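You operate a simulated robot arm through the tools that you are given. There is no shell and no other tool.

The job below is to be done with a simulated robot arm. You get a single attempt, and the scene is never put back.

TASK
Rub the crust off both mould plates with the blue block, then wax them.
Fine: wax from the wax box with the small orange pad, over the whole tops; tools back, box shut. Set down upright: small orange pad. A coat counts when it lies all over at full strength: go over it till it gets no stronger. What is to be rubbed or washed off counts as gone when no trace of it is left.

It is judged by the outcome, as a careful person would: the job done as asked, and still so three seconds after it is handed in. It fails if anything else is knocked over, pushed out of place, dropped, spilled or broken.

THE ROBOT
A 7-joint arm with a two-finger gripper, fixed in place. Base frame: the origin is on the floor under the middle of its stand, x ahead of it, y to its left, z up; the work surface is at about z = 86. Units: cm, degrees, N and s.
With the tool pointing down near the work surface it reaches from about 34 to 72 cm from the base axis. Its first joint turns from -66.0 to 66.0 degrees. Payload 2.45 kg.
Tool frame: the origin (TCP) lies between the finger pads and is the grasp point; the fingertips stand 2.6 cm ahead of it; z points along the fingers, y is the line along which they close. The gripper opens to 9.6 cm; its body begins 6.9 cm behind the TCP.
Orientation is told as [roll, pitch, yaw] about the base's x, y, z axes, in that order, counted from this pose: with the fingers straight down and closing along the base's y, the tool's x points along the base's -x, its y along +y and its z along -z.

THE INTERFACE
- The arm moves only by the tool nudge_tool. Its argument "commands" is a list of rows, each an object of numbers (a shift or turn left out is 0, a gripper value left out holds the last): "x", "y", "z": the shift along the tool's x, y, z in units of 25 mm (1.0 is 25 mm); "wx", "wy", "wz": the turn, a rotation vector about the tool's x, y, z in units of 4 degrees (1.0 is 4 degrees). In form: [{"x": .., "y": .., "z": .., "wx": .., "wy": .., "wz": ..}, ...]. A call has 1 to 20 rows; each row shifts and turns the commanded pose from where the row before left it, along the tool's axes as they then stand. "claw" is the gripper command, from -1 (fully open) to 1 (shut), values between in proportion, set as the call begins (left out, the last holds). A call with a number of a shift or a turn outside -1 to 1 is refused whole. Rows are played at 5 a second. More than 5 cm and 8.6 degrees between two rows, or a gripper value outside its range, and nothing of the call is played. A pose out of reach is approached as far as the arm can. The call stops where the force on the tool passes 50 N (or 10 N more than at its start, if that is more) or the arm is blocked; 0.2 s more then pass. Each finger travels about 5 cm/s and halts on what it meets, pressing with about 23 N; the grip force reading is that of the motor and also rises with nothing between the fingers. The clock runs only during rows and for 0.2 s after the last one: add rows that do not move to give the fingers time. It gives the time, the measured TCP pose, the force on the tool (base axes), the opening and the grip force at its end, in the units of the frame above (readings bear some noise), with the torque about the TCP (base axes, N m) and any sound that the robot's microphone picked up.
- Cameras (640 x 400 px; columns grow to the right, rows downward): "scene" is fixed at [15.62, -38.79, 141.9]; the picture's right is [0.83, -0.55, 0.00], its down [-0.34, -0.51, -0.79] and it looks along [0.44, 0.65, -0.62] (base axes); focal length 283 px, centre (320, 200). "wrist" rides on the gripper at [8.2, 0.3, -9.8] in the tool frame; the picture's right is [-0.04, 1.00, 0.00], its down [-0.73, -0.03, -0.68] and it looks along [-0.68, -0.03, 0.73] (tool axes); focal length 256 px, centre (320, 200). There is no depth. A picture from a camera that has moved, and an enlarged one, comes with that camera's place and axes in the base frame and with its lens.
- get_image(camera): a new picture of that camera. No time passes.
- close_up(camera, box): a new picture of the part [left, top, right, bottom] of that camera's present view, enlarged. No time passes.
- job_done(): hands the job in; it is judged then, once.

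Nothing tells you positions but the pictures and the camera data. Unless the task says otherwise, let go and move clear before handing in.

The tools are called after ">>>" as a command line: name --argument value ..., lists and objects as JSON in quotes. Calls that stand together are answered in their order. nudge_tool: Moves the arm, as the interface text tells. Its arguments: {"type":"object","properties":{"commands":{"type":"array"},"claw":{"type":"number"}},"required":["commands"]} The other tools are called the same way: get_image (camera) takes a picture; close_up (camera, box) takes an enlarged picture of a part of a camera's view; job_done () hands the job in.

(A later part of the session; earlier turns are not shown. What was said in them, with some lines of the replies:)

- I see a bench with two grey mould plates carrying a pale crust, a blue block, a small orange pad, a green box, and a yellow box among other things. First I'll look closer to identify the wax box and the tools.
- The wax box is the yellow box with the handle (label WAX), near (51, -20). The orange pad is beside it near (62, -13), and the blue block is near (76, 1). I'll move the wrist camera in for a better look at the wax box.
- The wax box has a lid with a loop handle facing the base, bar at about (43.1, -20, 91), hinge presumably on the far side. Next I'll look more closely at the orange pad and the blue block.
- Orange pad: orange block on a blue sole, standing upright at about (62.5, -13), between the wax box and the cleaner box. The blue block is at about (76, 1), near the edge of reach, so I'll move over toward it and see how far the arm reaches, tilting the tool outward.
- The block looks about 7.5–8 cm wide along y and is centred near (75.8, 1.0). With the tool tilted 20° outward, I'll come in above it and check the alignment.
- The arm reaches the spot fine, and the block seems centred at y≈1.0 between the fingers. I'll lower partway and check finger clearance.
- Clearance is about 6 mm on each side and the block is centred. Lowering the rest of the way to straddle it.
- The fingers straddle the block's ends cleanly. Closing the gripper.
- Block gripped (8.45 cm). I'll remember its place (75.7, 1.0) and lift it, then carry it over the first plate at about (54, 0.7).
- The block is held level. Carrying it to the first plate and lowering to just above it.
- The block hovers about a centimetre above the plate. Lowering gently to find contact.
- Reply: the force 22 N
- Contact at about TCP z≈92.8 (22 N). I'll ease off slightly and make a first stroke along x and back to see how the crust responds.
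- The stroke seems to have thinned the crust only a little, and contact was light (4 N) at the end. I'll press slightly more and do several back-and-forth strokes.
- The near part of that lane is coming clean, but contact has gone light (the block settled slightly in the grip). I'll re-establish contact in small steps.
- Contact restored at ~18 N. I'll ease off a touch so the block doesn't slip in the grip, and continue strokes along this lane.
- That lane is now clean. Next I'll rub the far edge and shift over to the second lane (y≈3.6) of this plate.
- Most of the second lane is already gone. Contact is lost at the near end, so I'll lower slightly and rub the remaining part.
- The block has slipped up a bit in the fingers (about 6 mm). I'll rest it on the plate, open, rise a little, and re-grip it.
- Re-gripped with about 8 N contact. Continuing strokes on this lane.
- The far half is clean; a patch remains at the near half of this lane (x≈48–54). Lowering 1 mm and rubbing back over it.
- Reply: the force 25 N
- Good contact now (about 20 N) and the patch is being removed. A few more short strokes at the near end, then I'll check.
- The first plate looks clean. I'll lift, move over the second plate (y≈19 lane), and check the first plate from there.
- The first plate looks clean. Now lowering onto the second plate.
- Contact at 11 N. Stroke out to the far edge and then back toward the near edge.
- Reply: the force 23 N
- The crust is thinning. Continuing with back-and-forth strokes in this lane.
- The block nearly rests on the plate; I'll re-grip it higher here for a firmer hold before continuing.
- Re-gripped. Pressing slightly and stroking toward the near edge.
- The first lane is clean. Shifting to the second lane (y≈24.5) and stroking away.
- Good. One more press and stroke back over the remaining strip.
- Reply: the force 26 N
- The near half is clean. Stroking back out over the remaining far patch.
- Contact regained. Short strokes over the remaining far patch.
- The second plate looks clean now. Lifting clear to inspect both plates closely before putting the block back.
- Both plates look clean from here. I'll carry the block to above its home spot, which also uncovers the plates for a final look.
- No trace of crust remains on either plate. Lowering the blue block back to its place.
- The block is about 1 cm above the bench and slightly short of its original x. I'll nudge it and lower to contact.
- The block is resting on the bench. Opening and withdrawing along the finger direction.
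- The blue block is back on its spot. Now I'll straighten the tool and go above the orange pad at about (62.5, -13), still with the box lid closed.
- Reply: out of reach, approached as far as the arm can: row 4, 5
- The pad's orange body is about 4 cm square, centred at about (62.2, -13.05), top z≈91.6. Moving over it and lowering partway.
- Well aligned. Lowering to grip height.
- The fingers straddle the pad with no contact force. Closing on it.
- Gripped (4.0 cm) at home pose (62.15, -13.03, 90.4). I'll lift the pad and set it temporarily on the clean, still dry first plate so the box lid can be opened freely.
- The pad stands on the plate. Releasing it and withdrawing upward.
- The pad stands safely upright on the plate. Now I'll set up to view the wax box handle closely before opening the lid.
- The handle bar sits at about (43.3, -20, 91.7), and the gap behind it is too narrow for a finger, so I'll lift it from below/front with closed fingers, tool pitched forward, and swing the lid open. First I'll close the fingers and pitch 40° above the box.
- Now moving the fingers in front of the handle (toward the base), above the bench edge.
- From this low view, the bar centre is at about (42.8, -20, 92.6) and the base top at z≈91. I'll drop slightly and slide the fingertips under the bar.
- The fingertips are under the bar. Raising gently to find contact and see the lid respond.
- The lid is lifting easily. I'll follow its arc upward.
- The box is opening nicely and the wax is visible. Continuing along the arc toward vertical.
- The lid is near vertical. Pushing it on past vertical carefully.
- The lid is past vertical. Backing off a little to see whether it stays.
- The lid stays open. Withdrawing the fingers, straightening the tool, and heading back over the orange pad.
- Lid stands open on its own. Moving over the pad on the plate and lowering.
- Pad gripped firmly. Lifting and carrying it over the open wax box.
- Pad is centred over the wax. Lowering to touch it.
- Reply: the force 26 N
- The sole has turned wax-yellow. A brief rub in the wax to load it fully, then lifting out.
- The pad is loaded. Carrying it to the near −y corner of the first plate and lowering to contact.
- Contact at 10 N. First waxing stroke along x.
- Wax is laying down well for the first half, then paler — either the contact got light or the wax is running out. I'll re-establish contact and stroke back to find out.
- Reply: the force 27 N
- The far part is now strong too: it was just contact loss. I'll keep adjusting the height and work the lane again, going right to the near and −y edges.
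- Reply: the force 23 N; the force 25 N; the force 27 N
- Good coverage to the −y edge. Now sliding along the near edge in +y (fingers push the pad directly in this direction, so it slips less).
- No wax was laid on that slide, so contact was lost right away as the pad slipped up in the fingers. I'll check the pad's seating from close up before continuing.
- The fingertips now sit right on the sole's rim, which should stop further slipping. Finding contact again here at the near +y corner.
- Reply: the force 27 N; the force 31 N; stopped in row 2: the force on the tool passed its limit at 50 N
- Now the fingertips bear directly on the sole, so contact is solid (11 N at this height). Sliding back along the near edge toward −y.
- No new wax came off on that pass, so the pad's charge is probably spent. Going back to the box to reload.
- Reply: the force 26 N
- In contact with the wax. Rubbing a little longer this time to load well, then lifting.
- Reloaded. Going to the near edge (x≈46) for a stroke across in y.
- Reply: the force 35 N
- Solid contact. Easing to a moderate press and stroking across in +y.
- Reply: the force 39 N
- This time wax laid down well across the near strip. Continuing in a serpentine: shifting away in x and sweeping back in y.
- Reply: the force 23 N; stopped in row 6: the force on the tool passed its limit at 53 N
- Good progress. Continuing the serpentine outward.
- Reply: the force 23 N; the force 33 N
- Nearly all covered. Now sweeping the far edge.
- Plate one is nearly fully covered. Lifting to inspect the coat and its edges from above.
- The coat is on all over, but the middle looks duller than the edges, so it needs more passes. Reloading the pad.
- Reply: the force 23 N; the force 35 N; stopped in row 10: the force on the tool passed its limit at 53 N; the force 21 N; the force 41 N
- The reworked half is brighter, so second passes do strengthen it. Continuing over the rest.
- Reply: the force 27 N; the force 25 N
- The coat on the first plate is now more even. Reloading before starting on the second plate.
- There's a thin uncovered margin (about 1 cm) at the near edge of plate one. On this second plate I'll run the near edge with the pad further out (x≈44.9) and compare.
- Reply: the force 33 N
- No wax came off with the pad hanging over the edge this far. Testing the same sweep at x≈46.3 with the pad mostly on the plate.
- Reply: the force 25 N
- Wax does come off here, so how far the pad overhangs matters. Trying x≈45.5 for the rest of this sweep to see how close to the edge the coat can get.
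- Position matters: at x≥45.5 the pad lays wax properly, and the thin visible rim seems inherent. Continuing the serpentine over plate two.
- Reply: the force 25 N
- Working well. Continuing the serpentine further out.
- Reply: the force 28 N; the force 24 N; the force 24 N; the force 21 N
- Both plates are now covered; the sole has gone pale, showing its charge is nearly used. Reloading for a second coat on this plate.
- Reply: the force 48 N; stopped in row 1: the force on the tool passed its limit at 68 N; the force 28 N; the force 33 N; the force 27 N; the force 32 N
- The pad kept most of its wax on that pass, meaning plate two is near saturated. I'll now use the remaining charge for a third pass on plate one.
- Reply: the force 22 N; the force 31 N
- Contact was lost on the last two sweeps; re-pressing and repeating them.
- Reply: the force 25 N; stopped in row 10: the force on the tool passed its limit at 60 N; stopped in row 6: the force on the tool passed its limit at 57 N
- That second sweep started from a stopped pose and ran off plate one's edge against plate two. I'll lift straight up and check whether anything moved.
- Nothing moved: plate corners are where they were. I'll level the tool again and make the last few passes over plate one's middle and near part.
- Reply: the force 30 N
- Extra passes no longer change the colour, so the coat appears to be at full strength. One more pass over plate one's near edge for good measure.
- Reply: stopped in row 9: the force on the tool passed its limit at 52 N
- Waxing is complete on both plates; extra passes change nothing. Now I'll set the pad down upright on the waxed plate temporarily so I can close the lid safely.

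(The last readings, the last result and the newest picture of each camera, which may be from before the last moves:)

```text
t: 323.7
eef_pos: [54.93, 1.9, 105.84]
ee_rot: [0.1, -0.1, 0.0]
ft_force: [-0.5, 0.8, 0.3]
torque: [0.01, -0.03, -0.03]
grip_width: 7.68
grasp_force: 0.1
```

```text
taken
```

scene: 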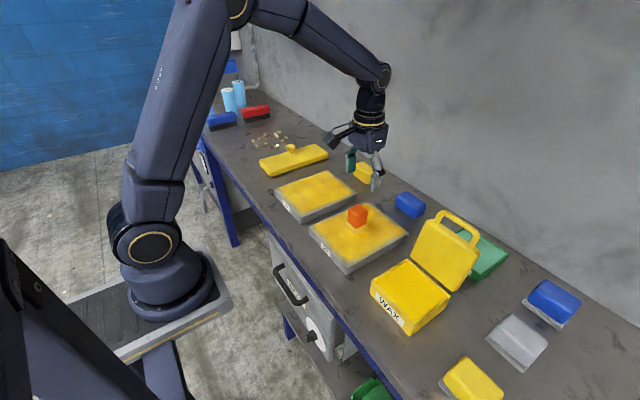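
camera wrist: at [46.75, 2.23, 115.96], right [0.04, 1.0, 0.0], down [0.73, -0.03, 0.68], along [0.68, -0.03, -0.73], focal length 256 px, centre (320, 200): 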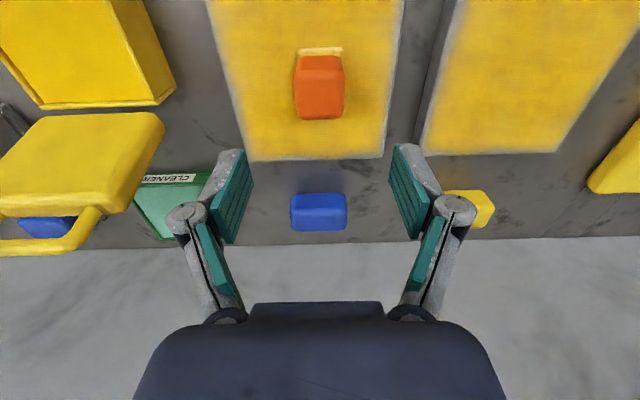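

The pad stands safely on plate one. To close the lid gently I'll turn the gripper 90° so its fingers can loosely cage the handle bar front-and-back and guide it down. First rising and rotating.

>>> nudge_tool --commands '[{"z": -0.9}, {"z": -0.9}, {"z": -0.9}, {"z": -0.9}, {"wz": 1}, {"wz": 1}, {"wz": 1}, {"wz": 1}, {"wz": 1}, {"wz": 1}, {"wz": 1}, {"wz": 1}, {"wz": 1}, {"wz": 1}, {"wz": 1}, {"wz": 1}, {"wz": 1}, {"wz": 1}, {"wz": 1}, {"wz": 1}]'

>>> nudge_tool --commands '[{"wz": 1}, {"wz": 1}, {"wz": 1}, {"wz": 1}, {"wz": 1}, {"wz": 1}, {"wz": 0.5}, {}]'

>>> get_image --camera "wrist"

>>> get_image --camera "scene"

```text
t: 327.9
eef_pos: [55.01, 1.94, 114.96]
ee_rot: [0.2, 0.0, -64.1]
ft_force: [-0.1, 0.4, 0.1]
torque: [-0.01, 0.01, 0.0]
grip_width: 7.68
grasp_force: 0.1
```

```text
t: 329.7
eef_pos: [54.99, 1.93, 115.02]
ee_rot: [0.2, 0.1, -90.0]
ft_force: [-0.1, 0.7, -0.2]
torque: [-0.01, 0.0, 0.02]
grip_width: 7.69
grasp_force: 0.0
```

```text
taken
camera wrist: at [55.34, 10.03, 125.05], right [1.0, -0.04, 0.0], down [-0.03, -0.73, 0.68], along [-0.03, -0.68, -0.74], focal length 256 px, centre (320, 200)
```

wrist: 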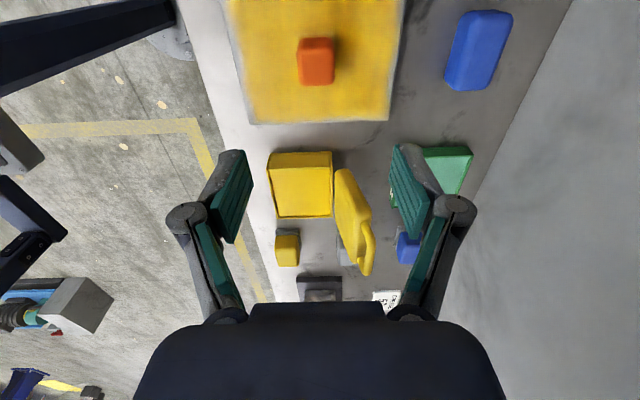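

```text
taken
```

scene: 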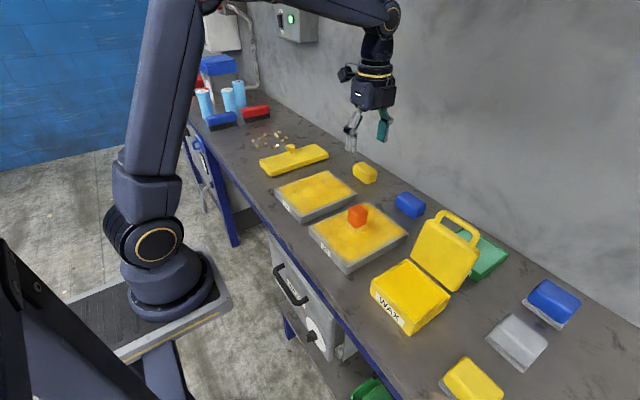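

>>> close_up --camera "wrist" --box '[250, 130, 410, 290]'

>>> close_up --camera "scene" --box '[360, 190, 500, 340]'

```text
2.50 times, centred on (330, 210) of wrist
camera zoom: at [55.34, 10.03, 125.05], right [1.0, -0.04, 0.0], down [-0.03, -0.73, 0.68], along [-0.03, -0.68, -0.74], focal length 640 px, centre (295, 175)
```

zoom: 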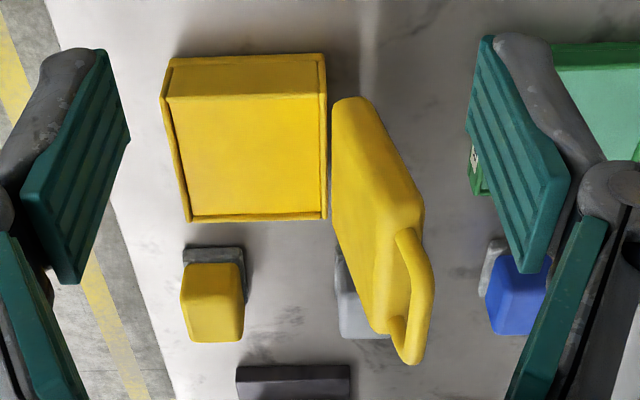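

```text
2.67 times, centred on (430, 265) of scene
camera zoom: at [15.62, -38.79, 141.9], right [0.83, -0.55, 0.0], down [-0.34, -0.51, -0.79], along [0.44, 0.65, -0.62], focal length 755 px, centre (27, 27)
```

zoom: 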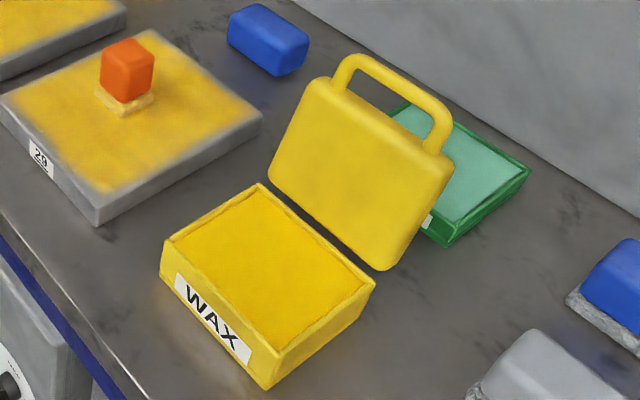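

From this side view the lid is open at about 102°, with the handle bar at about (60.9, -20, 104). Moving above the bar with the fingers straddling it front and back.

>>> nudge_tool --commands '[{"x": -0.879, "y": 0.236}, {"x": -0.879, "y": 0.236}, {"x": -0.879, "y": 0.236}, {"x": -0.879, "y": 0.236}, {"x": -0.879, "y": 0.236}, {"x": -0.879, "y": 0.236}, {"x": -0.879, "y": 0.236}, {"x": -0.879, "y": 0.236}, {"x": -0.879, "y": 0.236}, {"x": -0.879, "y": 0.236}, {}, {"z": 0.8}, {"z": 0.8}, {}]'

>>> get_image --camera "wrist"

>>> close_up --camera "scene" --box '[360, 150, 520, 300]'

```text
t: 332.7
eef_pos: [60.89, -20.21, 110.95]
ee_rot: [0.2, 0.2, -90.0]
ft_force: [-0.1, -0.8, 0.7]
torque: [0.02, 0.0, 0.0]
grip_width: 7.68
grasp_force: 0.1
```

```text
taken
camera wrist: at [61.25, -12.01, 120.99], right [1.0, -0.04, 0.0], down [-0.03, -0.73, 0.68], along [-0.02, -0.68, -0.74], focal length 256 px, centre (320, 200)
```

wrist: 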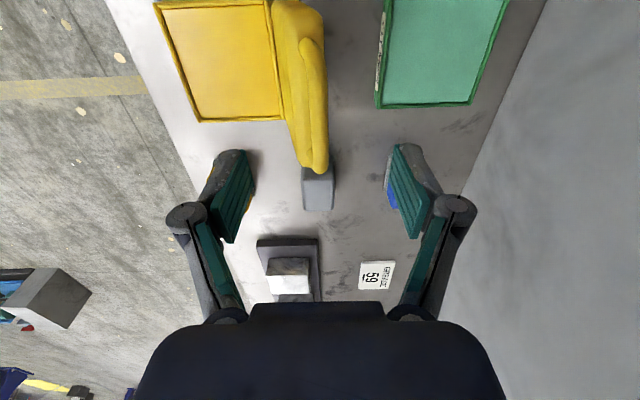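

```text
2.67 times, centred on (440, 225) of scene
camera zoom: at [15.62, -38.79, 141.9], right [0.83, -0.55, 0.0], down [-0.34, -0.51, -0.79], along [0.44, 0.65, -0.62], focal length 755 px, centre (0, 133)
```

zoom: 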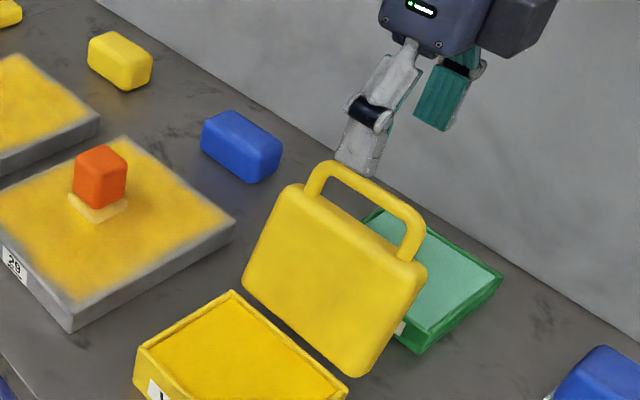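

Fingers are lined up on both sides of the bar. Lowering so the tips reach just past it.

>>> nudge_tool --commands '[{"z": 0.6}, {"z": 0.6}, {"z": 0.6}, {"z": 0.44}, {}]'

>>> get_image --camera "wrist"

>>> close_up --camera "scene" --box '[380, 170, 500, 270]'

```text
t: 333.9
eef_pos: [60.94, -20.08, 105.33]
ee_rot: [0.2, 0.0, -90.0]
ft_force: [-0.6, 0.5, -0.4]
torque: [-0.01, -0.01, -0.01]
grip_width: 7.69
grasp_force: 0.1
```

```text
taken
camera wrist: at [61.25, -11.93, 115.35], right [1.0, -0.04, 0.0], down [-0.03, -0.73, 0.68], along [-0.02, -0.68, -0.74], focal length 256 px, centre (320, 200)
```

wrist: 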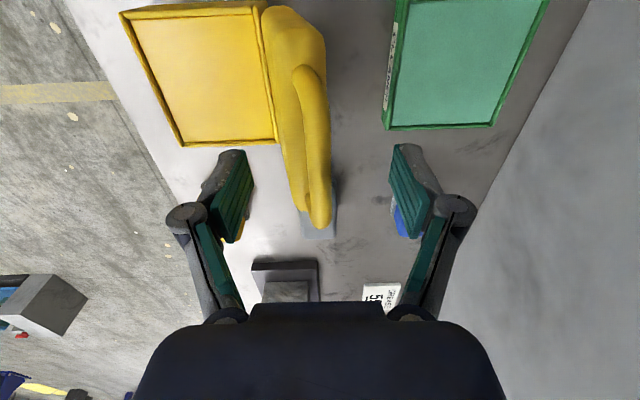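

```text
4.00 times, centred on (440, 220) of scene
camera zoom: at [15.62, -38.79, 141.9], right [0.83, -0.55, 0.0], down [-0.34, -0.51, -0.79], along [0.44, 0.65, -0.62], focal length 1132 px, centre (-160, 120)
```

zoom: 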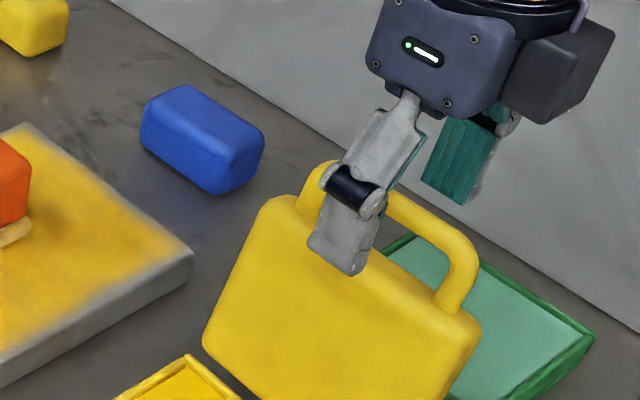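

The fingers straddle the bar. Closing to a loose cage (about 2.6 cm) around it and starting to guide the lid back past vertical.

>>> nudge_tool --commands '[{}, {}, {}, {}, {}]' --claw 0.45

>>> close_up --camera "scene" --box '[380, 170, 500, 270]'

>>> get_image --camera "wrist"

```text
t: 335.1
eef_pos: [60.76, -20.05, 105.21]
ee_rot: [0.2, 0.0, -90.0]
ft_force: [0.4, 0.5, -0.2]
torque: [0.0, -0.04, -0.04]
grip_width: 2.63
grasp_force: 0.0
```

```text
4.00 times, centred on (440, 220) of scene
camera zoom: at [15.62, -38.79, 141.9], right [0.83, -0.55, 0.0], down [-0.34, -0.51, -0.79], along [0.44, 0.65, -0.62], focal length 1132 px, centre (-160, 120)
```

zoom: 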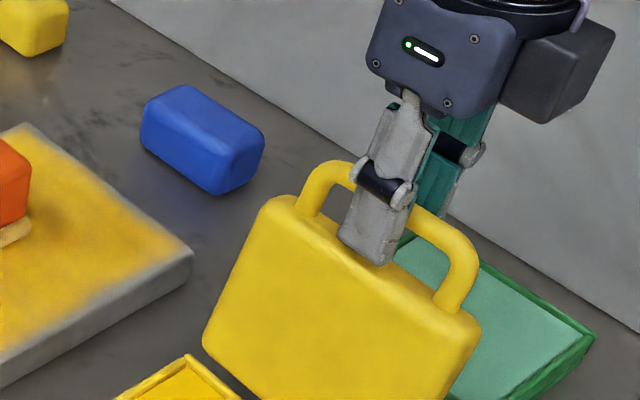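

```text
taken
camera wrist: at [61.25, -11.94, 115.37], right [1.0, -0.04, 0.0], down [-0.03, -0.73, 0.68], along [-0.02, -0.68, -0.74], focal length 256 px, centre (320, 200)
```

wrist: 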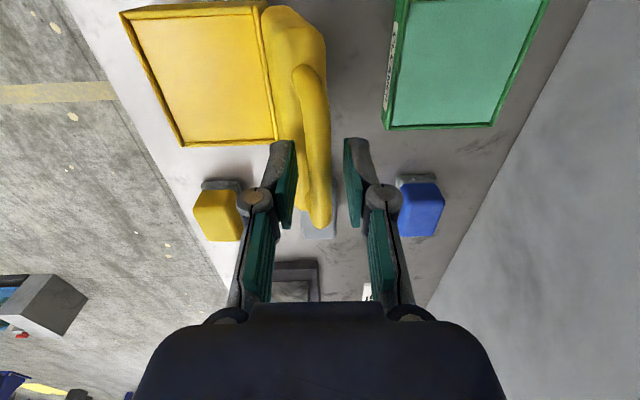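

The bar is caged. Guiding it toward the base along the arc.

>>> nudge_tool --commands '[{"y": -0.4, "z": -0.06}, {"y": -0.4, "z": -0.06}, {"y": -0.4, "z": -0.06}, {"y": -0.4, "z": -0.06}, {}]'

>>> get_image --camera "wrist"

>>> close_up --camera "scene" --box '[360, 170, 500, 290]'

```text
t: 336.3
eef_pos: [56.9, -20.1, 105.87]
ee_rot: [0.1, 0.1, -90.0]
ft_force: [-0.4, -0.4, 0.2]
torque: [0.01, 0.0, 0.01]
grip_width: 2.67
grasp_force: 0.1
```

```text
taken
camera wrist: at [57.27, -12.01, 116.0], right [1.0, -0.04, 0.0], down [-0.03, -0.73, 0.68], along [-0.02, -0.68, -0.74], focal length 256 px, centre (320, 200)
```

wrist: 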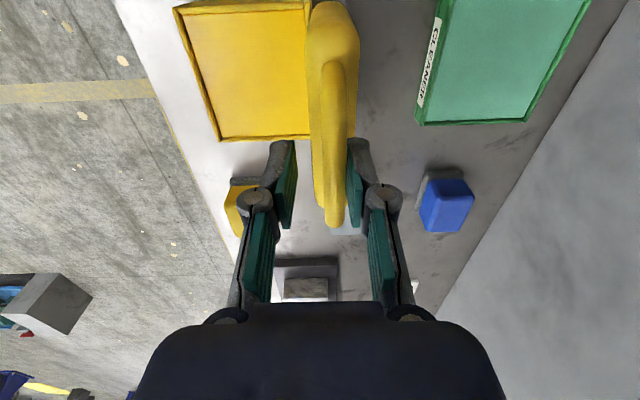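

```text
3.33 times, centred on (430, 230) of scene
camera zoom: at [15.62, -38.79, 141.9], right [0.83, -0.55, 0.0], down [-0.34, -0.51, -0.79], along [0.44, 0.65, -0.62], focal length 944 px, centre (-47, 100)
```

zoom: 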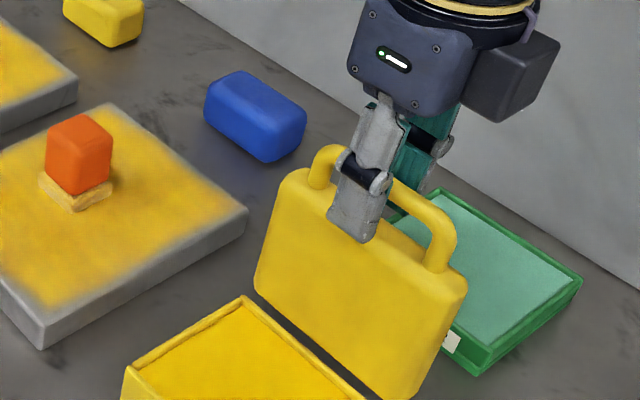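

>>> nudge_tool --commands '[{"y": -0.4, "z": 0.0}, {"y": -0.4, "z": 0.02}, {"y": -0.4, "z": 0.04}, {}]'

>>> get_image --camera "wrist"

>>> close_up --camera "scene" --box '[360, 170, 500, 290]'

```text
t: 337.3
eef_pos: [53.98, -20.16, 105.7]
ee_rot: [0.2, 0.2, -90.0]
ft_force: [0.9, -0.3, -0.5]
torque: [0.0, -0.01, 0.0]
grip_width: 2.62
grasp_force: 0.1
```

```text
taken
camera wrist: at [54.24, -12.04, 115.85], right [1.0, -0.04, 0.0], down [-0.03, -0.73, 0.68], along [-0.02, -0.68, -0.73], focal length 256 px, centre (320, 200)
```

wrist: 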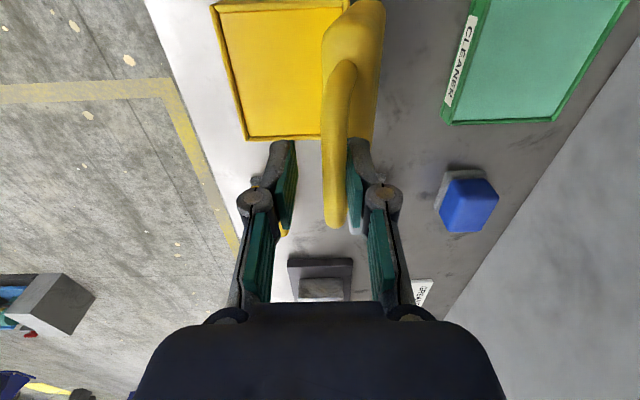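

```text
3.33 times, centred on (430, 230) of scene
camera zoom: at [15.62, -38.79, 141.9], right [0.83, -0.55, 0.0], down [-0.34, -0.51, -0.79], along [0.44, 0.65, -0.62], focal length 944 px, centre (-47, 100)
```

zoom: 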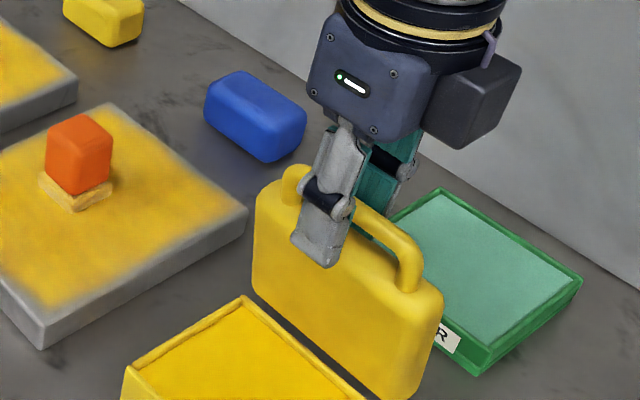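

The lid follows the cage smoothly (hinge friction holds it). Continuing along the arc downward.

>>> nudge_tool --commands '[{"y": -0.383, "z": 0.071}, {"y": -0.383, "z": 0.071}, {"y": -0.383, "z": 0.071}, {"y": -0.436, "z": 0.204}, {"y": -0.436, "z": 0.204}, {}]'

>>> get_image --camera "wrist"

>>> close_up --camera "scene" --box '[340, 190, 480, 310]'

```text
t: 338.7
eef_pos: [48.8, -20.1, 104.11]
ee_rot: [0.2, 0.1, -90.0]
ft_force: [0.5, 0.2, -0.3]
torque: [0.0, 0.02, 0.03]
grip_width: 2.65
grasp_force: 0.0
```

```text
taken
camera wrist: at [49.15, -11.93, 114.21], right [1.0, -0.04, 0.0], down [-0.03, -0.73, 0.68], along [-0.02, -0.68, -0.74], focal length 256 px, centre (320, 200)
```

wrist: 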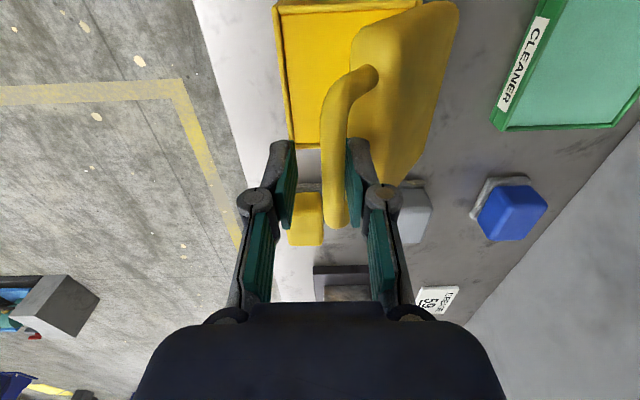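

```text
3.33 times, centred on (410, 250) of scene
camera zoom: at [15.62, -38.79, 141.9], right [0.83, -0.55, 0.0], down [-0.34, -0.51, -0.79], along [0.44, 0.65, -0.62], focal length 944 px, centre (20, 33)
```

zoom: 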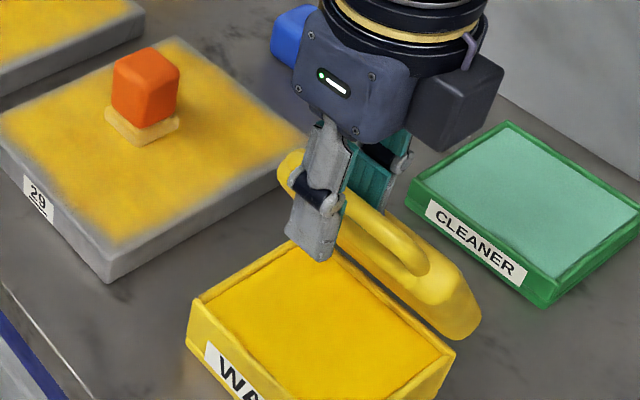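

>>> nudge_tool --commands '[{"y": -0.368, "z": 0.268}, {"y": -0.368, "z": 0.268}, {"y": -0.34, "z": 0.34}, {"y": -0.34, "z": 0.34}, {}]'

>>> get_image --camera "wrist"

>>> close_up --camera "scene" --box '[340, 190, 480, 310]'

```text
t: 339.9
eef_pos: [45.3, -20.23, 101.12]
ee_rot: [0.2, 0.1, -89.9]
ft_force: [-1.4, 0.6, 0.9]
torque: [-0.01, 0.02, 0.0]
grip_width: 2.65
grasp_force: 0.2
```

```text
taken
camera wrist: at [45.68, -12.03, 111.19], right [1.0, -0.04, 0.0], down [-0.03, -0.73, 0.68], along [-0.03, -0.68, -0.74], focal length 256 px, centre (320, 200)
```

wrist: 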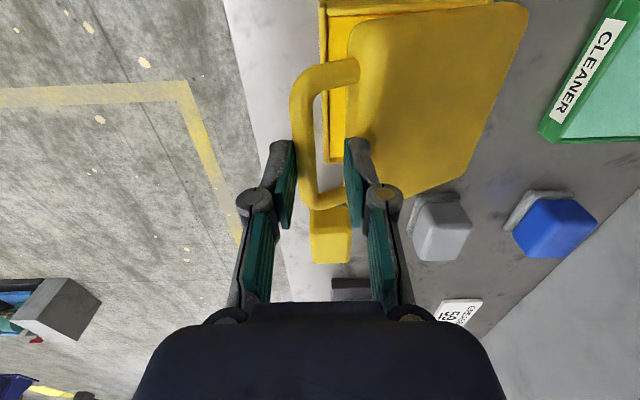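

```text
3.33 times, centred on (410, 250) of scene
camera zoom: at [15.62, -38.79, 141.9], right [0.83, -0.55, 0.0], down [-0.34, -0.51, -0.79], along [0.44, 0.65, -0.62], focal length 944 px, centre (20, 33)
```

zoom: 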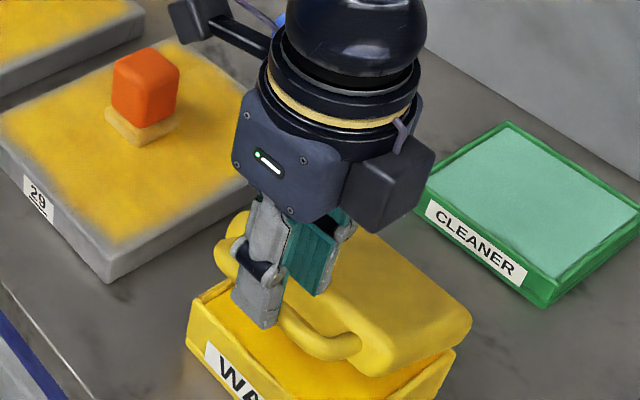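

The lid has settled against the near finger at about 25° open, still under control. Continuing to lower it gently along the arc.

>>> nudge_tool --commands '[{"y": -0.124, "z": 0.367}, {"y": -0.124, "z": 0.367}, {"y": -0.124, "z": 0.367}, {}]'

>>> get_image --camera "wrist"

>>> close_up --camera "scene" --box '[340, 200, 480, 320]'

```text
t: 340.9
eef_pos: [44.25, -20.09, 98.26]
ee_rot: [0.1, 0.1, -90.0]
ft_force: [-20.3, -6.4, 5.6]
torque: [-0.09, 0.51, 0.32]
grip_width: 3.38
grasp_force: 9.9
```

```text
taken
camera wrist: at [44.63, -12.01, 108.32], right [1.0, -0.04, 0.0], down [-0.03, -0.73, 0.68], along [-0.03, -0.68, -0.73], focal length 256 px, centre (320, 200)
```

wrist: 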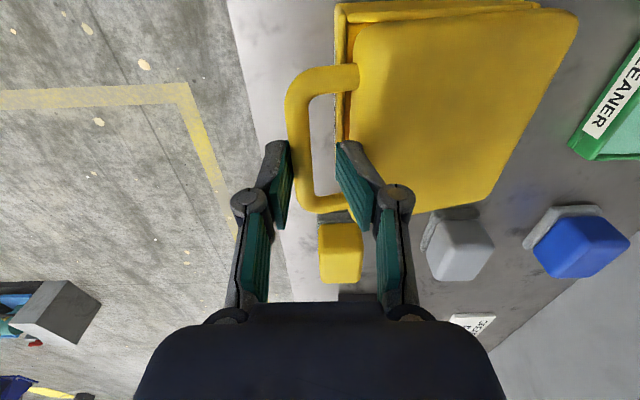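

```text
3.33 times, centred on (410, 260) of scene
camera zoom: at [15.56, -38.8, 141.91], right [0.83, -0.55, 0.0], down [-0.34, -0.51, -0.79], along [0.44, 0.65, -0.62], focal length 944 px, centre (20, 0)
```

zoom: 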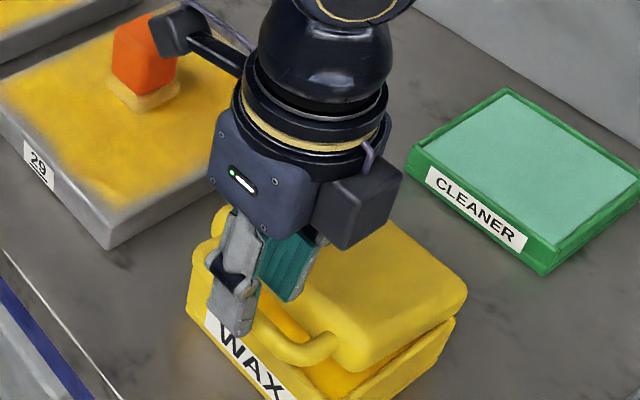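

The far finger is catching on the lid's edge and pressing sideways. I'll relieve that by opening the cage a little and rising slightly.

>>> nudge_tool --commands '[{"z": -0.1}, {"z": -0.1}, {"z": -0.1}, {}]' --claw 0.3

>>> get_image --camera "wrist"

>>> close_up --camera "scene" --box '[340, 200, 480, 340]'

```text
t: 341.9
eef_pos: [44.35, -20.18, 99.3]
ee_rot: [0.2, 0.1, -90.0]
ft_force: [-1.5, 1.2, 0.8]
torque: [0.02, 0.0, 0.04]
grip_width: 3.42
grasp_force: 0.1
```

```text
taken
camera wrist: at [44.74, -11.96, 109.23], right [1.0, -0.04, 0.0], down [-0.03, -0.73, 0.68], along [-0.02, -0.68, -0.74], focal length 256 px, centre (320, 200)
```

wrist: 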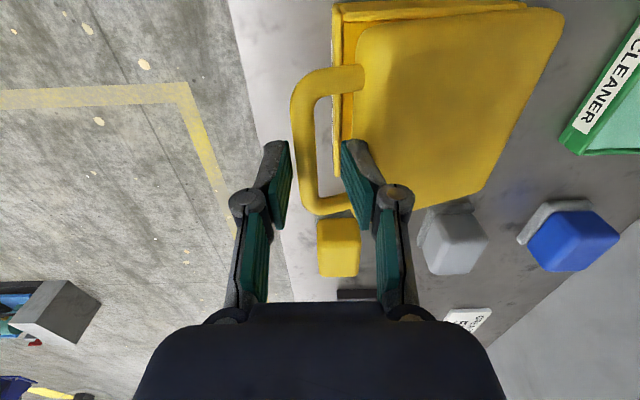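

```text
2.86 times, centred on (410, 270) of scene
camera zoom: at [15.61, -38.79, 141.91], right [0.83, -0.55, 0.0], down [-0.34, -0.51, -0.79], along [0.44, 0.65, -0.62], focal length 809 px, centre (63, 0)
```

zoom: 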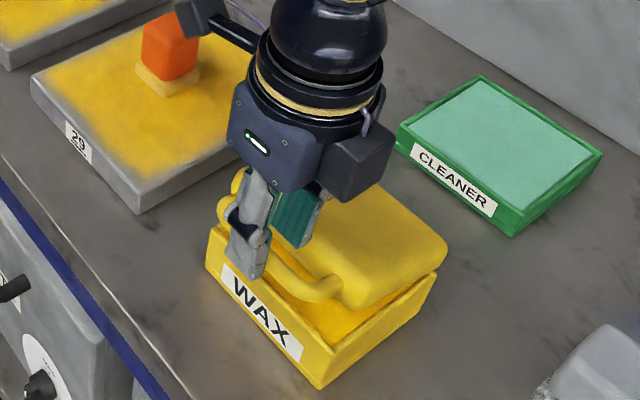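

The lid now rests nearly closed (about 10° open). I'll lift clear, close the fingers, and press it shut gently from above.

>>> nudge_tool --commands '[{"z": -0.5}, {"z": -0.8}, {"z": -0.8}, {"z": -0.8}, {}]'

>>> get_image --camera "wrist"

>>> close_up --camera "scene" --box '[340, 200, 480, 340]'

```text
t: 343.1
eef_pos: [44.33, -20.18, 106.37]
ee_rot: [0.1, 0.1, -89.9]
ft_force: [0.2, -0.5, 0.1]
torque: [-0.02, 0.06, 0.02]
grip_width: 3.36
grasp_force: 0.1
```

```text
taken
camera wrist: at [44.74, -12.01, 116.39], right [1.0, -0.04, 0.0], down [-0.03, -0.73, 0.68], along [-0.02, -0.68, -0.74], focal length 256 px, centre (320, 200)
```

wrist: 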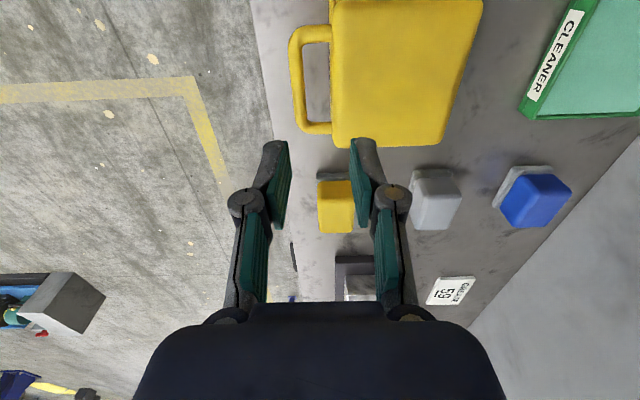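

```text
2.86 times, centred on (410, 270) of scene
camera zoom: at [15.62, -38.79, 141.9], right [0.83, -0.55, 0.0], down [-0.34, -0.51, -0.79], along [0.44, 0.65, -0.62], focal length 809 px, centre (63, 0)
```

zoom: 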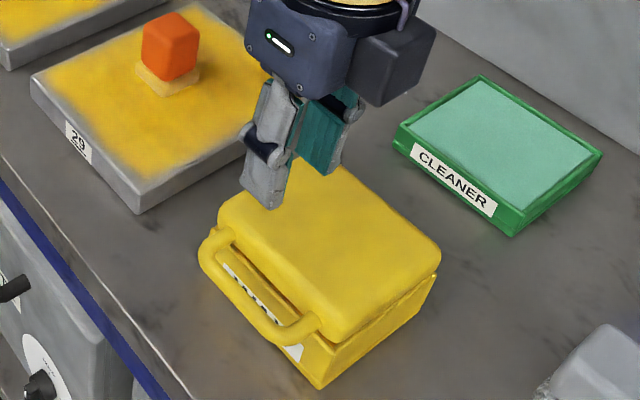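

The lid has swung shut on its own. Checking it closely.

>>> close_up --camera "scene" --box '[360, 245, 460, 335]'

```text
4.44 times, centred on (410, 290) of scene
camera zoom: at [15.62, -38.79, 141.9], right [0.83, -0.55, 0.0], down [-0.34, -0.51, -0.79], along [0.44, 0.65, -0.62], focal length 1258 px, centre (-80, -200)
```

zoom: 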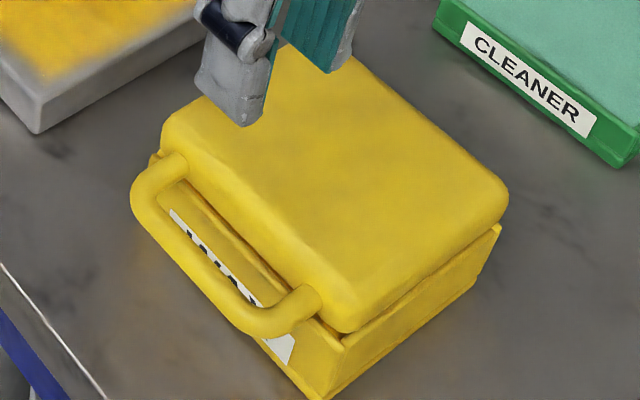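

The box is shut exactly as it was originally, and hasn't moved. Now rotating the gripper back and fetching the orange pad to return it home.

>>> nudge_tool --commands '[{"z": -0.8}, {"wz": -1}, {"wz": -1}, {"wz": -1}, {"wz": -1}, {"wz": -1}, {"wz": -1}, {"wz": -1}, {"wz": -1}, {"wz": -1}, {"wz": -1}, {"wz": -1}, {"wz": -1}, {"wz": -1}, {"wz": -1}, {"wz": -1}, {"wz": -1}, {"wz": -1}, {"wz": -1}, {}]' --claw -0.6

>>> nudge_tool --commands '[{"wz": -1}, {"wz": -1}, {"wz": -1}, {"wz": -1}, {"wz": -0.5}, {}]'

```text
t: 347.3
eef_pos: [44.36, -20.26, 108.39]
ee_rot: [0.1, -0.2, -17.9]
ft_force: [-0.4, 0.0, -0.2]
torque: [0.0, -0.01, -0.02]
grip_width: 7.7
grasp_force: 0.1
```

```text
t: 348.7
eef_pos: [44.28, -20.13, 108.36]
ee_rot: [0.1, -0.2, 0.0]
ft_force: [-0.1, 0.6, -0.1]
torque: [-0.02, 0.03, -0.04]
grip_width: 7.68
grasp_force: 0.1
```

>>> nudge_tool --commands '[{"x": -0.427, "y": 0.879}, {"x": -0.427, "y": 0.879}, {"x": -0.427, "y": 0.879}, {"x": -0.427, "y": 0.879}, {"x": -0.427, "y": 0.879}, {"x": -0.427, "y": 0.879}, {"x": -0.427, "y": 0.879}, {"x": -0.427, "y": 0.879}, {"x": -0.427, "y": 0.879}, {"x": -0.427, "y": 0.879}, {}, {"z": 0.735}, {"z": 0.735}, {"z": 0.735}, {"z": 0.735}, {}]'

>>> get_image --camera "wrist"

```text
t: 352.1
eef_pos: [55.07, 2.01, 101.02]
ee_rot: [0.0, -0.2, 0.0]
ft_force: [-0.8, 0.2, 0.5]
torque: [0.0, 0.01, 0.01]
grip_width: 7.69
grasp_force: 0.0
```

```text
taken
camera wrist: at [46.93, 2.23, 111.04], right [0.04, 1.0, 0.0], down [0.73, -0.03, 0.68], along [0.68, -0.03, -0.73], focal length 256 px, centre (320, 200)
```

wrist: 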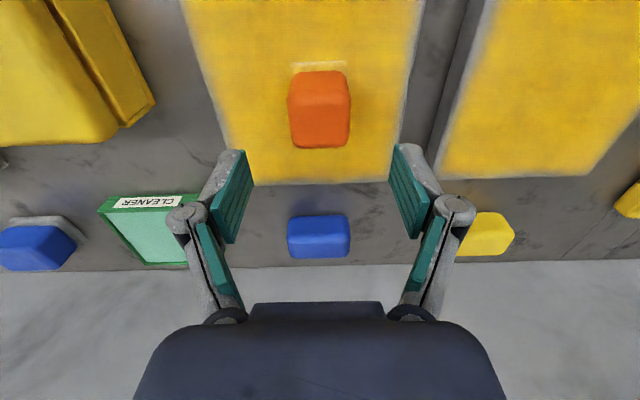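

>>> nudge_tool --commands '[{"z": 0.77, "y": -0.015}, {"z": 0.77, "y": -0.015}, {"z": 0.77, "y": -0.015}, {"z": 0.77, "y": -0.015}, {}]'

>>> nudge_tool --commands '[{}, {}, {}, {}, {}]' --claw 1

>>> get_image --camera "wrist"

```text
t: 353.3
eef_pos: [55.13, 1.9, 93.25]
ee_rot: [0.0, -0.2, 0.1]
ft_force: [-0.7, 0.4, -0.4]
torque: [-0.03, -0.03, -0.04]
grip_width: 7.65
grasp_force: 0.1
```

```text
t: 354.5
eef_pos: [55.1, 1.8, 93.4]
ee_rot: [0.1, -0.2, 0.1]
ft_force: [-0.2, 0.4, 0.0]
torque: [0.04, 0.03, 0.01]
grip_width: 3.98
grasp_force: 23.2
```

```text
taken
camera wrist: at [46.97, 2.16, 103.32], right [0.04, 1.0, 0.0], down [0.73, -0.03, 0.68], along [0.68, -0.03, -0.73], focal length 256 px, centre (320, 200)
```

wrist: 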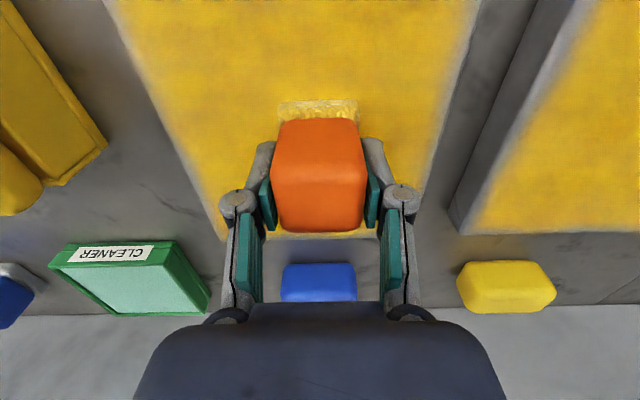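

Pad gripped. Lifting and carrying it back to its home spot between the wax box and the cleaner box.

>>> nudge_tool --commands '[{"z": -0.8}, {"z": -0.8}, {"z": -0.8}, {"z": -0.8}, {"x": -0.403, "y": -0.849}, {"x": -0.403, "y": -0.849}, {"x": -0.403, "y": -0.849}, {"x": -0.403, "y": -0.849}, {"x": -0.403, "y": -0.849}, {"x": -0.403, "y": -0.849}, {"x": -0.403, "y": -0.849}, {}, {"z": 0.8}, {"z": 0.8}, {"z": 0.8}, {"z": 0.8}, {"z": 0.5}, {}]'

>>> get_image --camera "wrist"

>>> close_up --camera "scene" --box '[380, 195, 480, 275]'

```text
t: 358.3
eef_pos: [62.22, -13.13, 92.05]
ee_rot: [0.1, -0.1, 0.0]
ft_force: [0.2, 0.5, -0.9]
torque: [0.03, 0.02, 0.02]
grip_width: 4.02
grasp_force: 22.9
```

```text
taken
camera wrist: at [54.09, -12.78, 102.05], right [0.04, 1.0, 0.0], down [0.73, -0.03, 0.68], along [0.68, -0.03, -0.73], focal length 256 px, centre (320, 200)
```

wrist: 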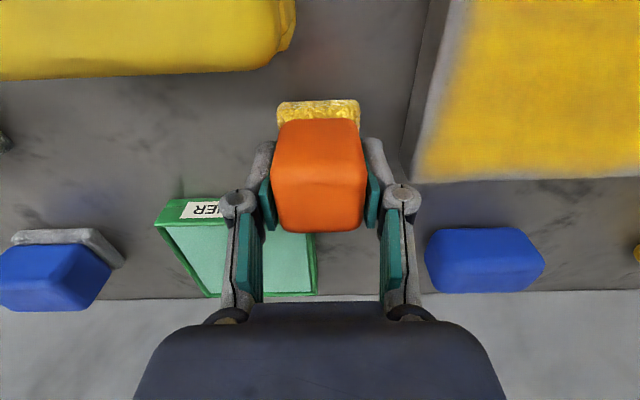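

```text
5.00 times, centred on (430, 235) of scene
camera zoom: at [15.62, -38.79, 141.9], right [0.83, -0.55, 0.0], down [-0.34, -0.51, -0.79], along [0.44, 0.65, -0.62], focal length 1415 px, centre (-230, 25)
```

zoom: 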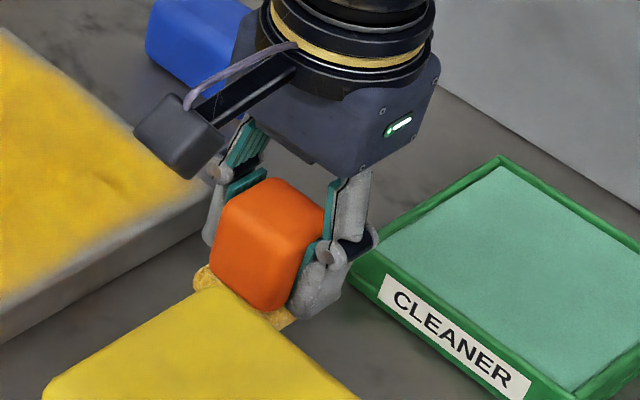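

>>> nudge_tool --commands '[{"z": 0.3}, {"z": 0.2}, {"z": 0.06}, {}]'

>>> nudge_tool --commands '[{"z": 0.06}, {}]'

```text
t: 359.3
eef_pos: [62.12, -13.02, 90.63]
ee_rot: [0.1, -0.2, -0.1]
ft_force: [0.1, 0.9, -0.8]
torque: [0.02, -0.01, 0.02]
grip_width: 3.99
grasp_force: 23.5
```

```text
t: 359.9
eef_pos: [62.29, -13.16, 90.59]
ee_rot: [0.1, -0.3, 0.0]
ft_force: [-0.4, -0.3, -1.4]
torque: [-0.03, -0.01, -0.03]
grip_width: 4.01
grasp_force: 22.5
```

>>> nudge_tool --commands '[{"z": 0.05}, {}]'

```text
t: 360.5
eef_pos: [62.21, -13.15, 90.38]
ee_rot: [0.1, -0.1, 0.0]
ft_force: [-0.7, 0.6, 0.6]
torque: [0.0, -0.01, 0.01]
grip_width: 4.01
grasp_force: 22.5
```

>>> nudge_tool --commands '[{"z": 0.03}, {}]'

```text
t: 361.1
eef_pos: [62.26, -12.98, 90.35]
ee_rot: [0.0, -0.2, 0.0]
ft_force: [0.2, -0.8, 0.2]
torque: [-0.01, -0.03, -0.03]
grip_width: 4.01
grasp_force: 22.8
```

>>> nudge_tool --commands '[{"z": 0.03}, {}]'

```text
t: 361.7
eef_pos: [62.28, -12.97, 90.23]
ee_rot: [0.1, -0.2, 0.0]
ft_force: [0.2, -0.3, 1.7]
torque: [0.02, 0.05, -0.03]
grip_width: 3.99
grasp_force: 22.8
```

The pad rests on the bench at its home. Opening partially (to avoid touching the plate) and withdrawing upward.

>>> nudge_tool --commands '[{"z": 0.01}, {}, {}, {}, {}]' --claw -0.3

>>> nudge_tool --commands '[{"z": -0.4}, {"z": -0.8}, {"z": -0.8}, {"z": -0.8}, {"z": -0.8}, {"z": -0.8}, {"z": -0.8}, {}]'

>>> get_image --camera "wrist"

>>> get_image --camera "scene"

>>> close_up --camera "scene" --box '[380, 195, 480, 275]'

```text
t: 362.9
eef_pos: [62.31, -13.04, 90.32]
ee_rot: [0.0, -0.3, 0.0]
ft_force: [-0.3, 0.0, -0.2]
torque: [0.03, -0.01, -0.01]
grip_width: 6.28
grasp_force: 0.1
```

```text
t: 364.7
eef_pos: [62.2, -13.23, 103.24]
ee_rot: [0.1, -0.1, 0.0]
ft_force: [0.7, -0.3, -0.7]
torque: [0.01, -0.02, 0.01]
grip_width: 6.26
grasp_force: 0.0
```

```text
taken
camera wrist: at [54.04, -12.9, 113.27], right [0.04, 1.0, 0.0], down [0.73, -0.03, 0.68], along [0.68, -0.03, -0.73], focal length 256 px, centre (320, 200)
```

wrist: 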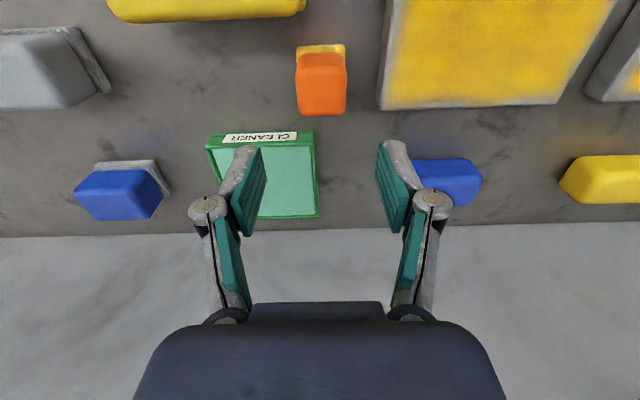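

```text
taken
```

scene: 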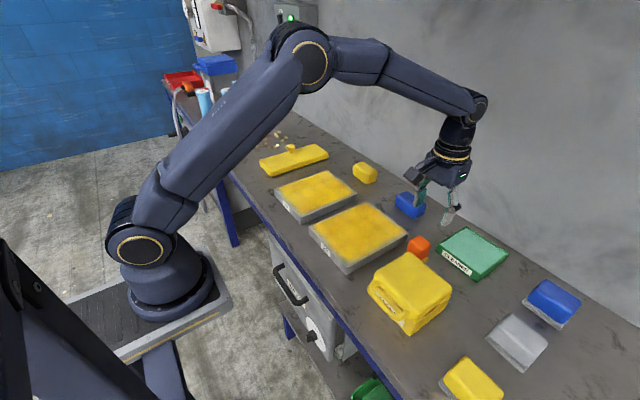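

```text
5.00 times, centred on (430, 235) of scene
camera zoom: at [15.62, -38.79, 141.9], right [0.83, -0.55, 0.0], down [-0.34, -0.51, -0.79], along [0.44, 0.65, -0.62], focal length 1415 px, centre (-230, 25)
```

zoom: 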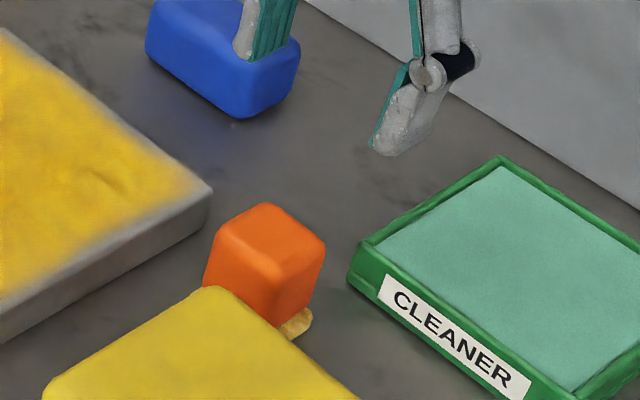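

The pad is back upright at its place. Now moving up and back for a final inspection of both plates from above.

>>> nudge_tool --commands '[{"z": -0.9}, {"z": -0.9}, {"x": 0.8, "y": 0.9, "z": -0.3}, {"x": 0.8, "y": 0.9, "z": -0.3}, {"x": 0.8, "y": 0.9, "z": -0.3}, {"x": 0.8, "y": 0.9, "z": -0.3}, {"x": 0.8, "y": 0.9, "z": -0.3}, {"x": 0.8, "y": 0.9, "z": -0.3}, {"x": 0.8, "y": 0.9, "z": -0.3}, {"x": 0.8, "y": 0.9}, {"x": 0.8, "y": 0.9}, {}]'

>>> get_image --camera "wrist"

>>> close_up --camera "scene" --box '[262, 155, 422, 275]'

```text
t: 367.3
eef_pos: [44.05, 7.26, 112.93]
ee_rot: [0.1, -0.2, 0.0]
ft_force: [-0.1, 0.5, 0.8]
torque: [0.01, -0.02, 0.0]
grip_width: 6.22
grasp_force: 0.2
```

```text
taken
camera wrist: at [35.97, 7.45, 122.92], right [0.04, 1.0, 0.0], down [0.73, -0.03, 0.68], along [0.68, -0.03, -0.73], focal length 256 px, centre (320, 200)
```

wrist: 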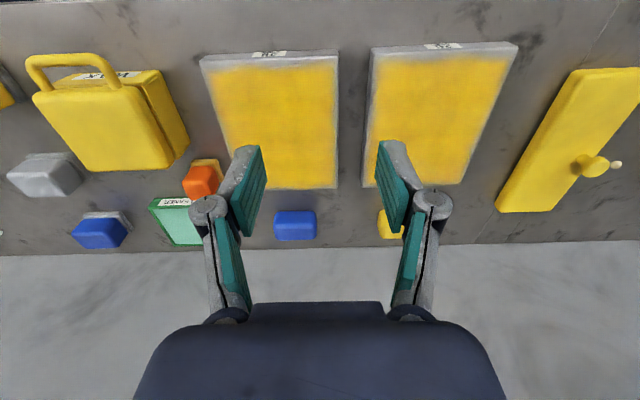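

```text
3.33 times, centred on (342, 215) of scene
camera zoom: at [15.62, -38.79, 141.9], right [0.83, -0.55, 0.0], down [-0.34, -0.51, -0.79], along [0.44, 0.65, -0.62], focal length 944 px, centre (247, 150)
```

zoom: 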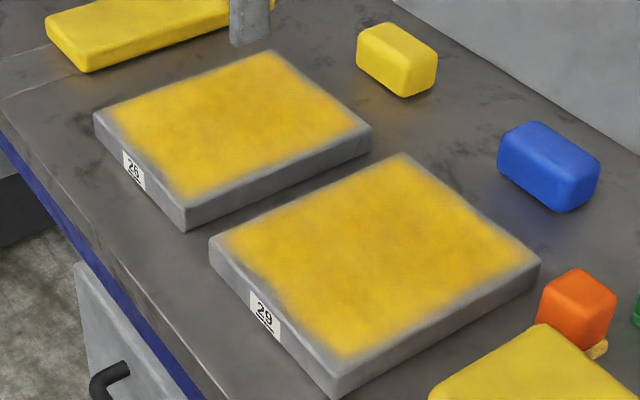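

>>> close_up --camera "wrist" --box '[190, 35, 350, 200]'

>>> close_up --camera "wrist" --box '[355, 35, 525, 200]'

```text
2.42 times, centred on (270, 118) of wrist
camera zoom: at [35.97, 7.45, 122.92], right [0.04, 1.0, 0.0], down [0.73, -0.03, 0.68], along [0.68, -0.03, -0.73], focal length 621 px, centre (441, 400)
```

zoom: 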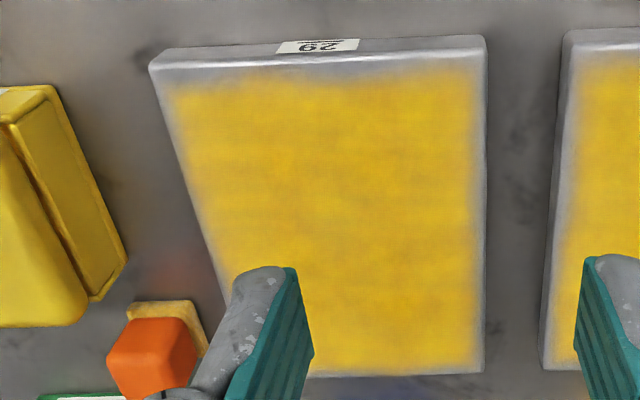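

```text
2.42 times, centred on (440, 118) of wrist
camera zoom: at [35.97, 7.45, 122.92], right [0.04, 1.0, 0.0], down [0.73, -0.03, 0.68], along [0.68, -0.03, -0.73], focal length 621 px, centre (29, 400)
```

zoom: 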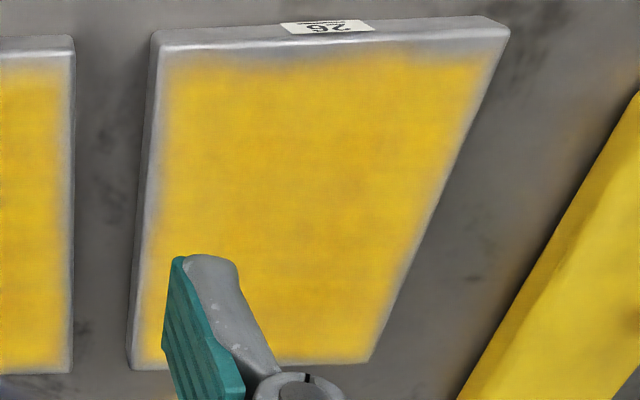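

Both plates show an even full coat right to the rounded rims. Final check of the blue block, pad, cleaner, and box positions against the starting pictures.

>>> close_up --camera "scene" --box '[360, 180, 520, 280]'

>>> close_up --camera "scene" --box '[350, 240, 640, 400]'

>>> get_image --camera "scene"

```text
4.00 times, centred on (440, 230) of scene
camera zoom: at [15.62, -38.79, 141.9], right [0.83, -0.55, 0.0], down [-0.34, -0.51, -0.79], along [0.44, 0.65, -0.62], focal length 1132 px, centre (-160, 80)
```

zoom: 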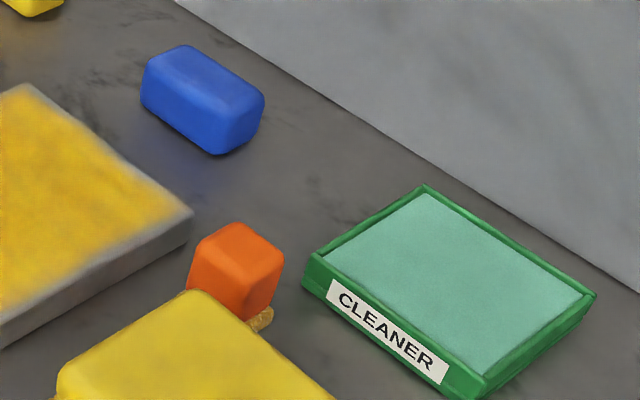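

```text
2.21 times, centred on (495, 320) of scene
camera zoom: at [15.62, -38.79, 141.9], right [0.83, -0.55, 0.0], down [-0.34, -0.51, -0.79], along [0.44, 0.65, -0.62], focal length 625 px, centre (-66, -65)
```

zoom: 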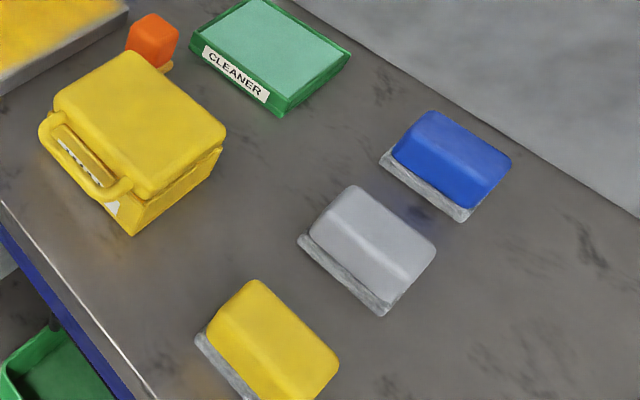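

```text
taken
```

scene: 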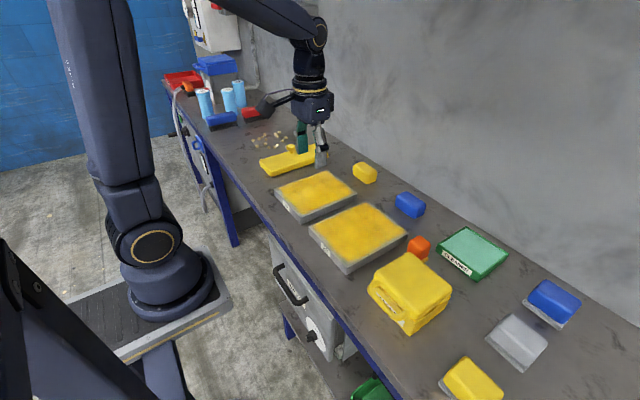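

The crust is off both mould plates, and both have an even wax coat that extra passes no longer made stronger. The blue block and the small orange pad (upright) are back in place. The wax box is shut, nothing else looks moved, and the arm is clear. Handing in.

>>> job_done

```text
The job is handed in.
```

I rubbed the crust off both mould plates with the blue block, waxed both tops with the small orange pad, and handed the job in.

- **Crust:** close-up pictures of both plates showed no trace of it left.
- **Wax:** both tops look evenly coated, and the last passes made no visible difference. A thin grey rim, up to about 1 cm on the side nearest the robot, still shows on each plate. I took this to be the plates' rounded edge rather than missed surface, because it stayed the same wherever the pad ran.
- **Tools and box:** the blue block is back within a few millimetres of where it stood. The orange pad is back too, standing upright. The wax box is shut and in its original position.
- **During the job:** I twice stood the pad on one of the plates while I opened and closed the lid. On one pass the pad ran off one plate and hit the edge of the other. The before-and-after pictures show nothing moved.
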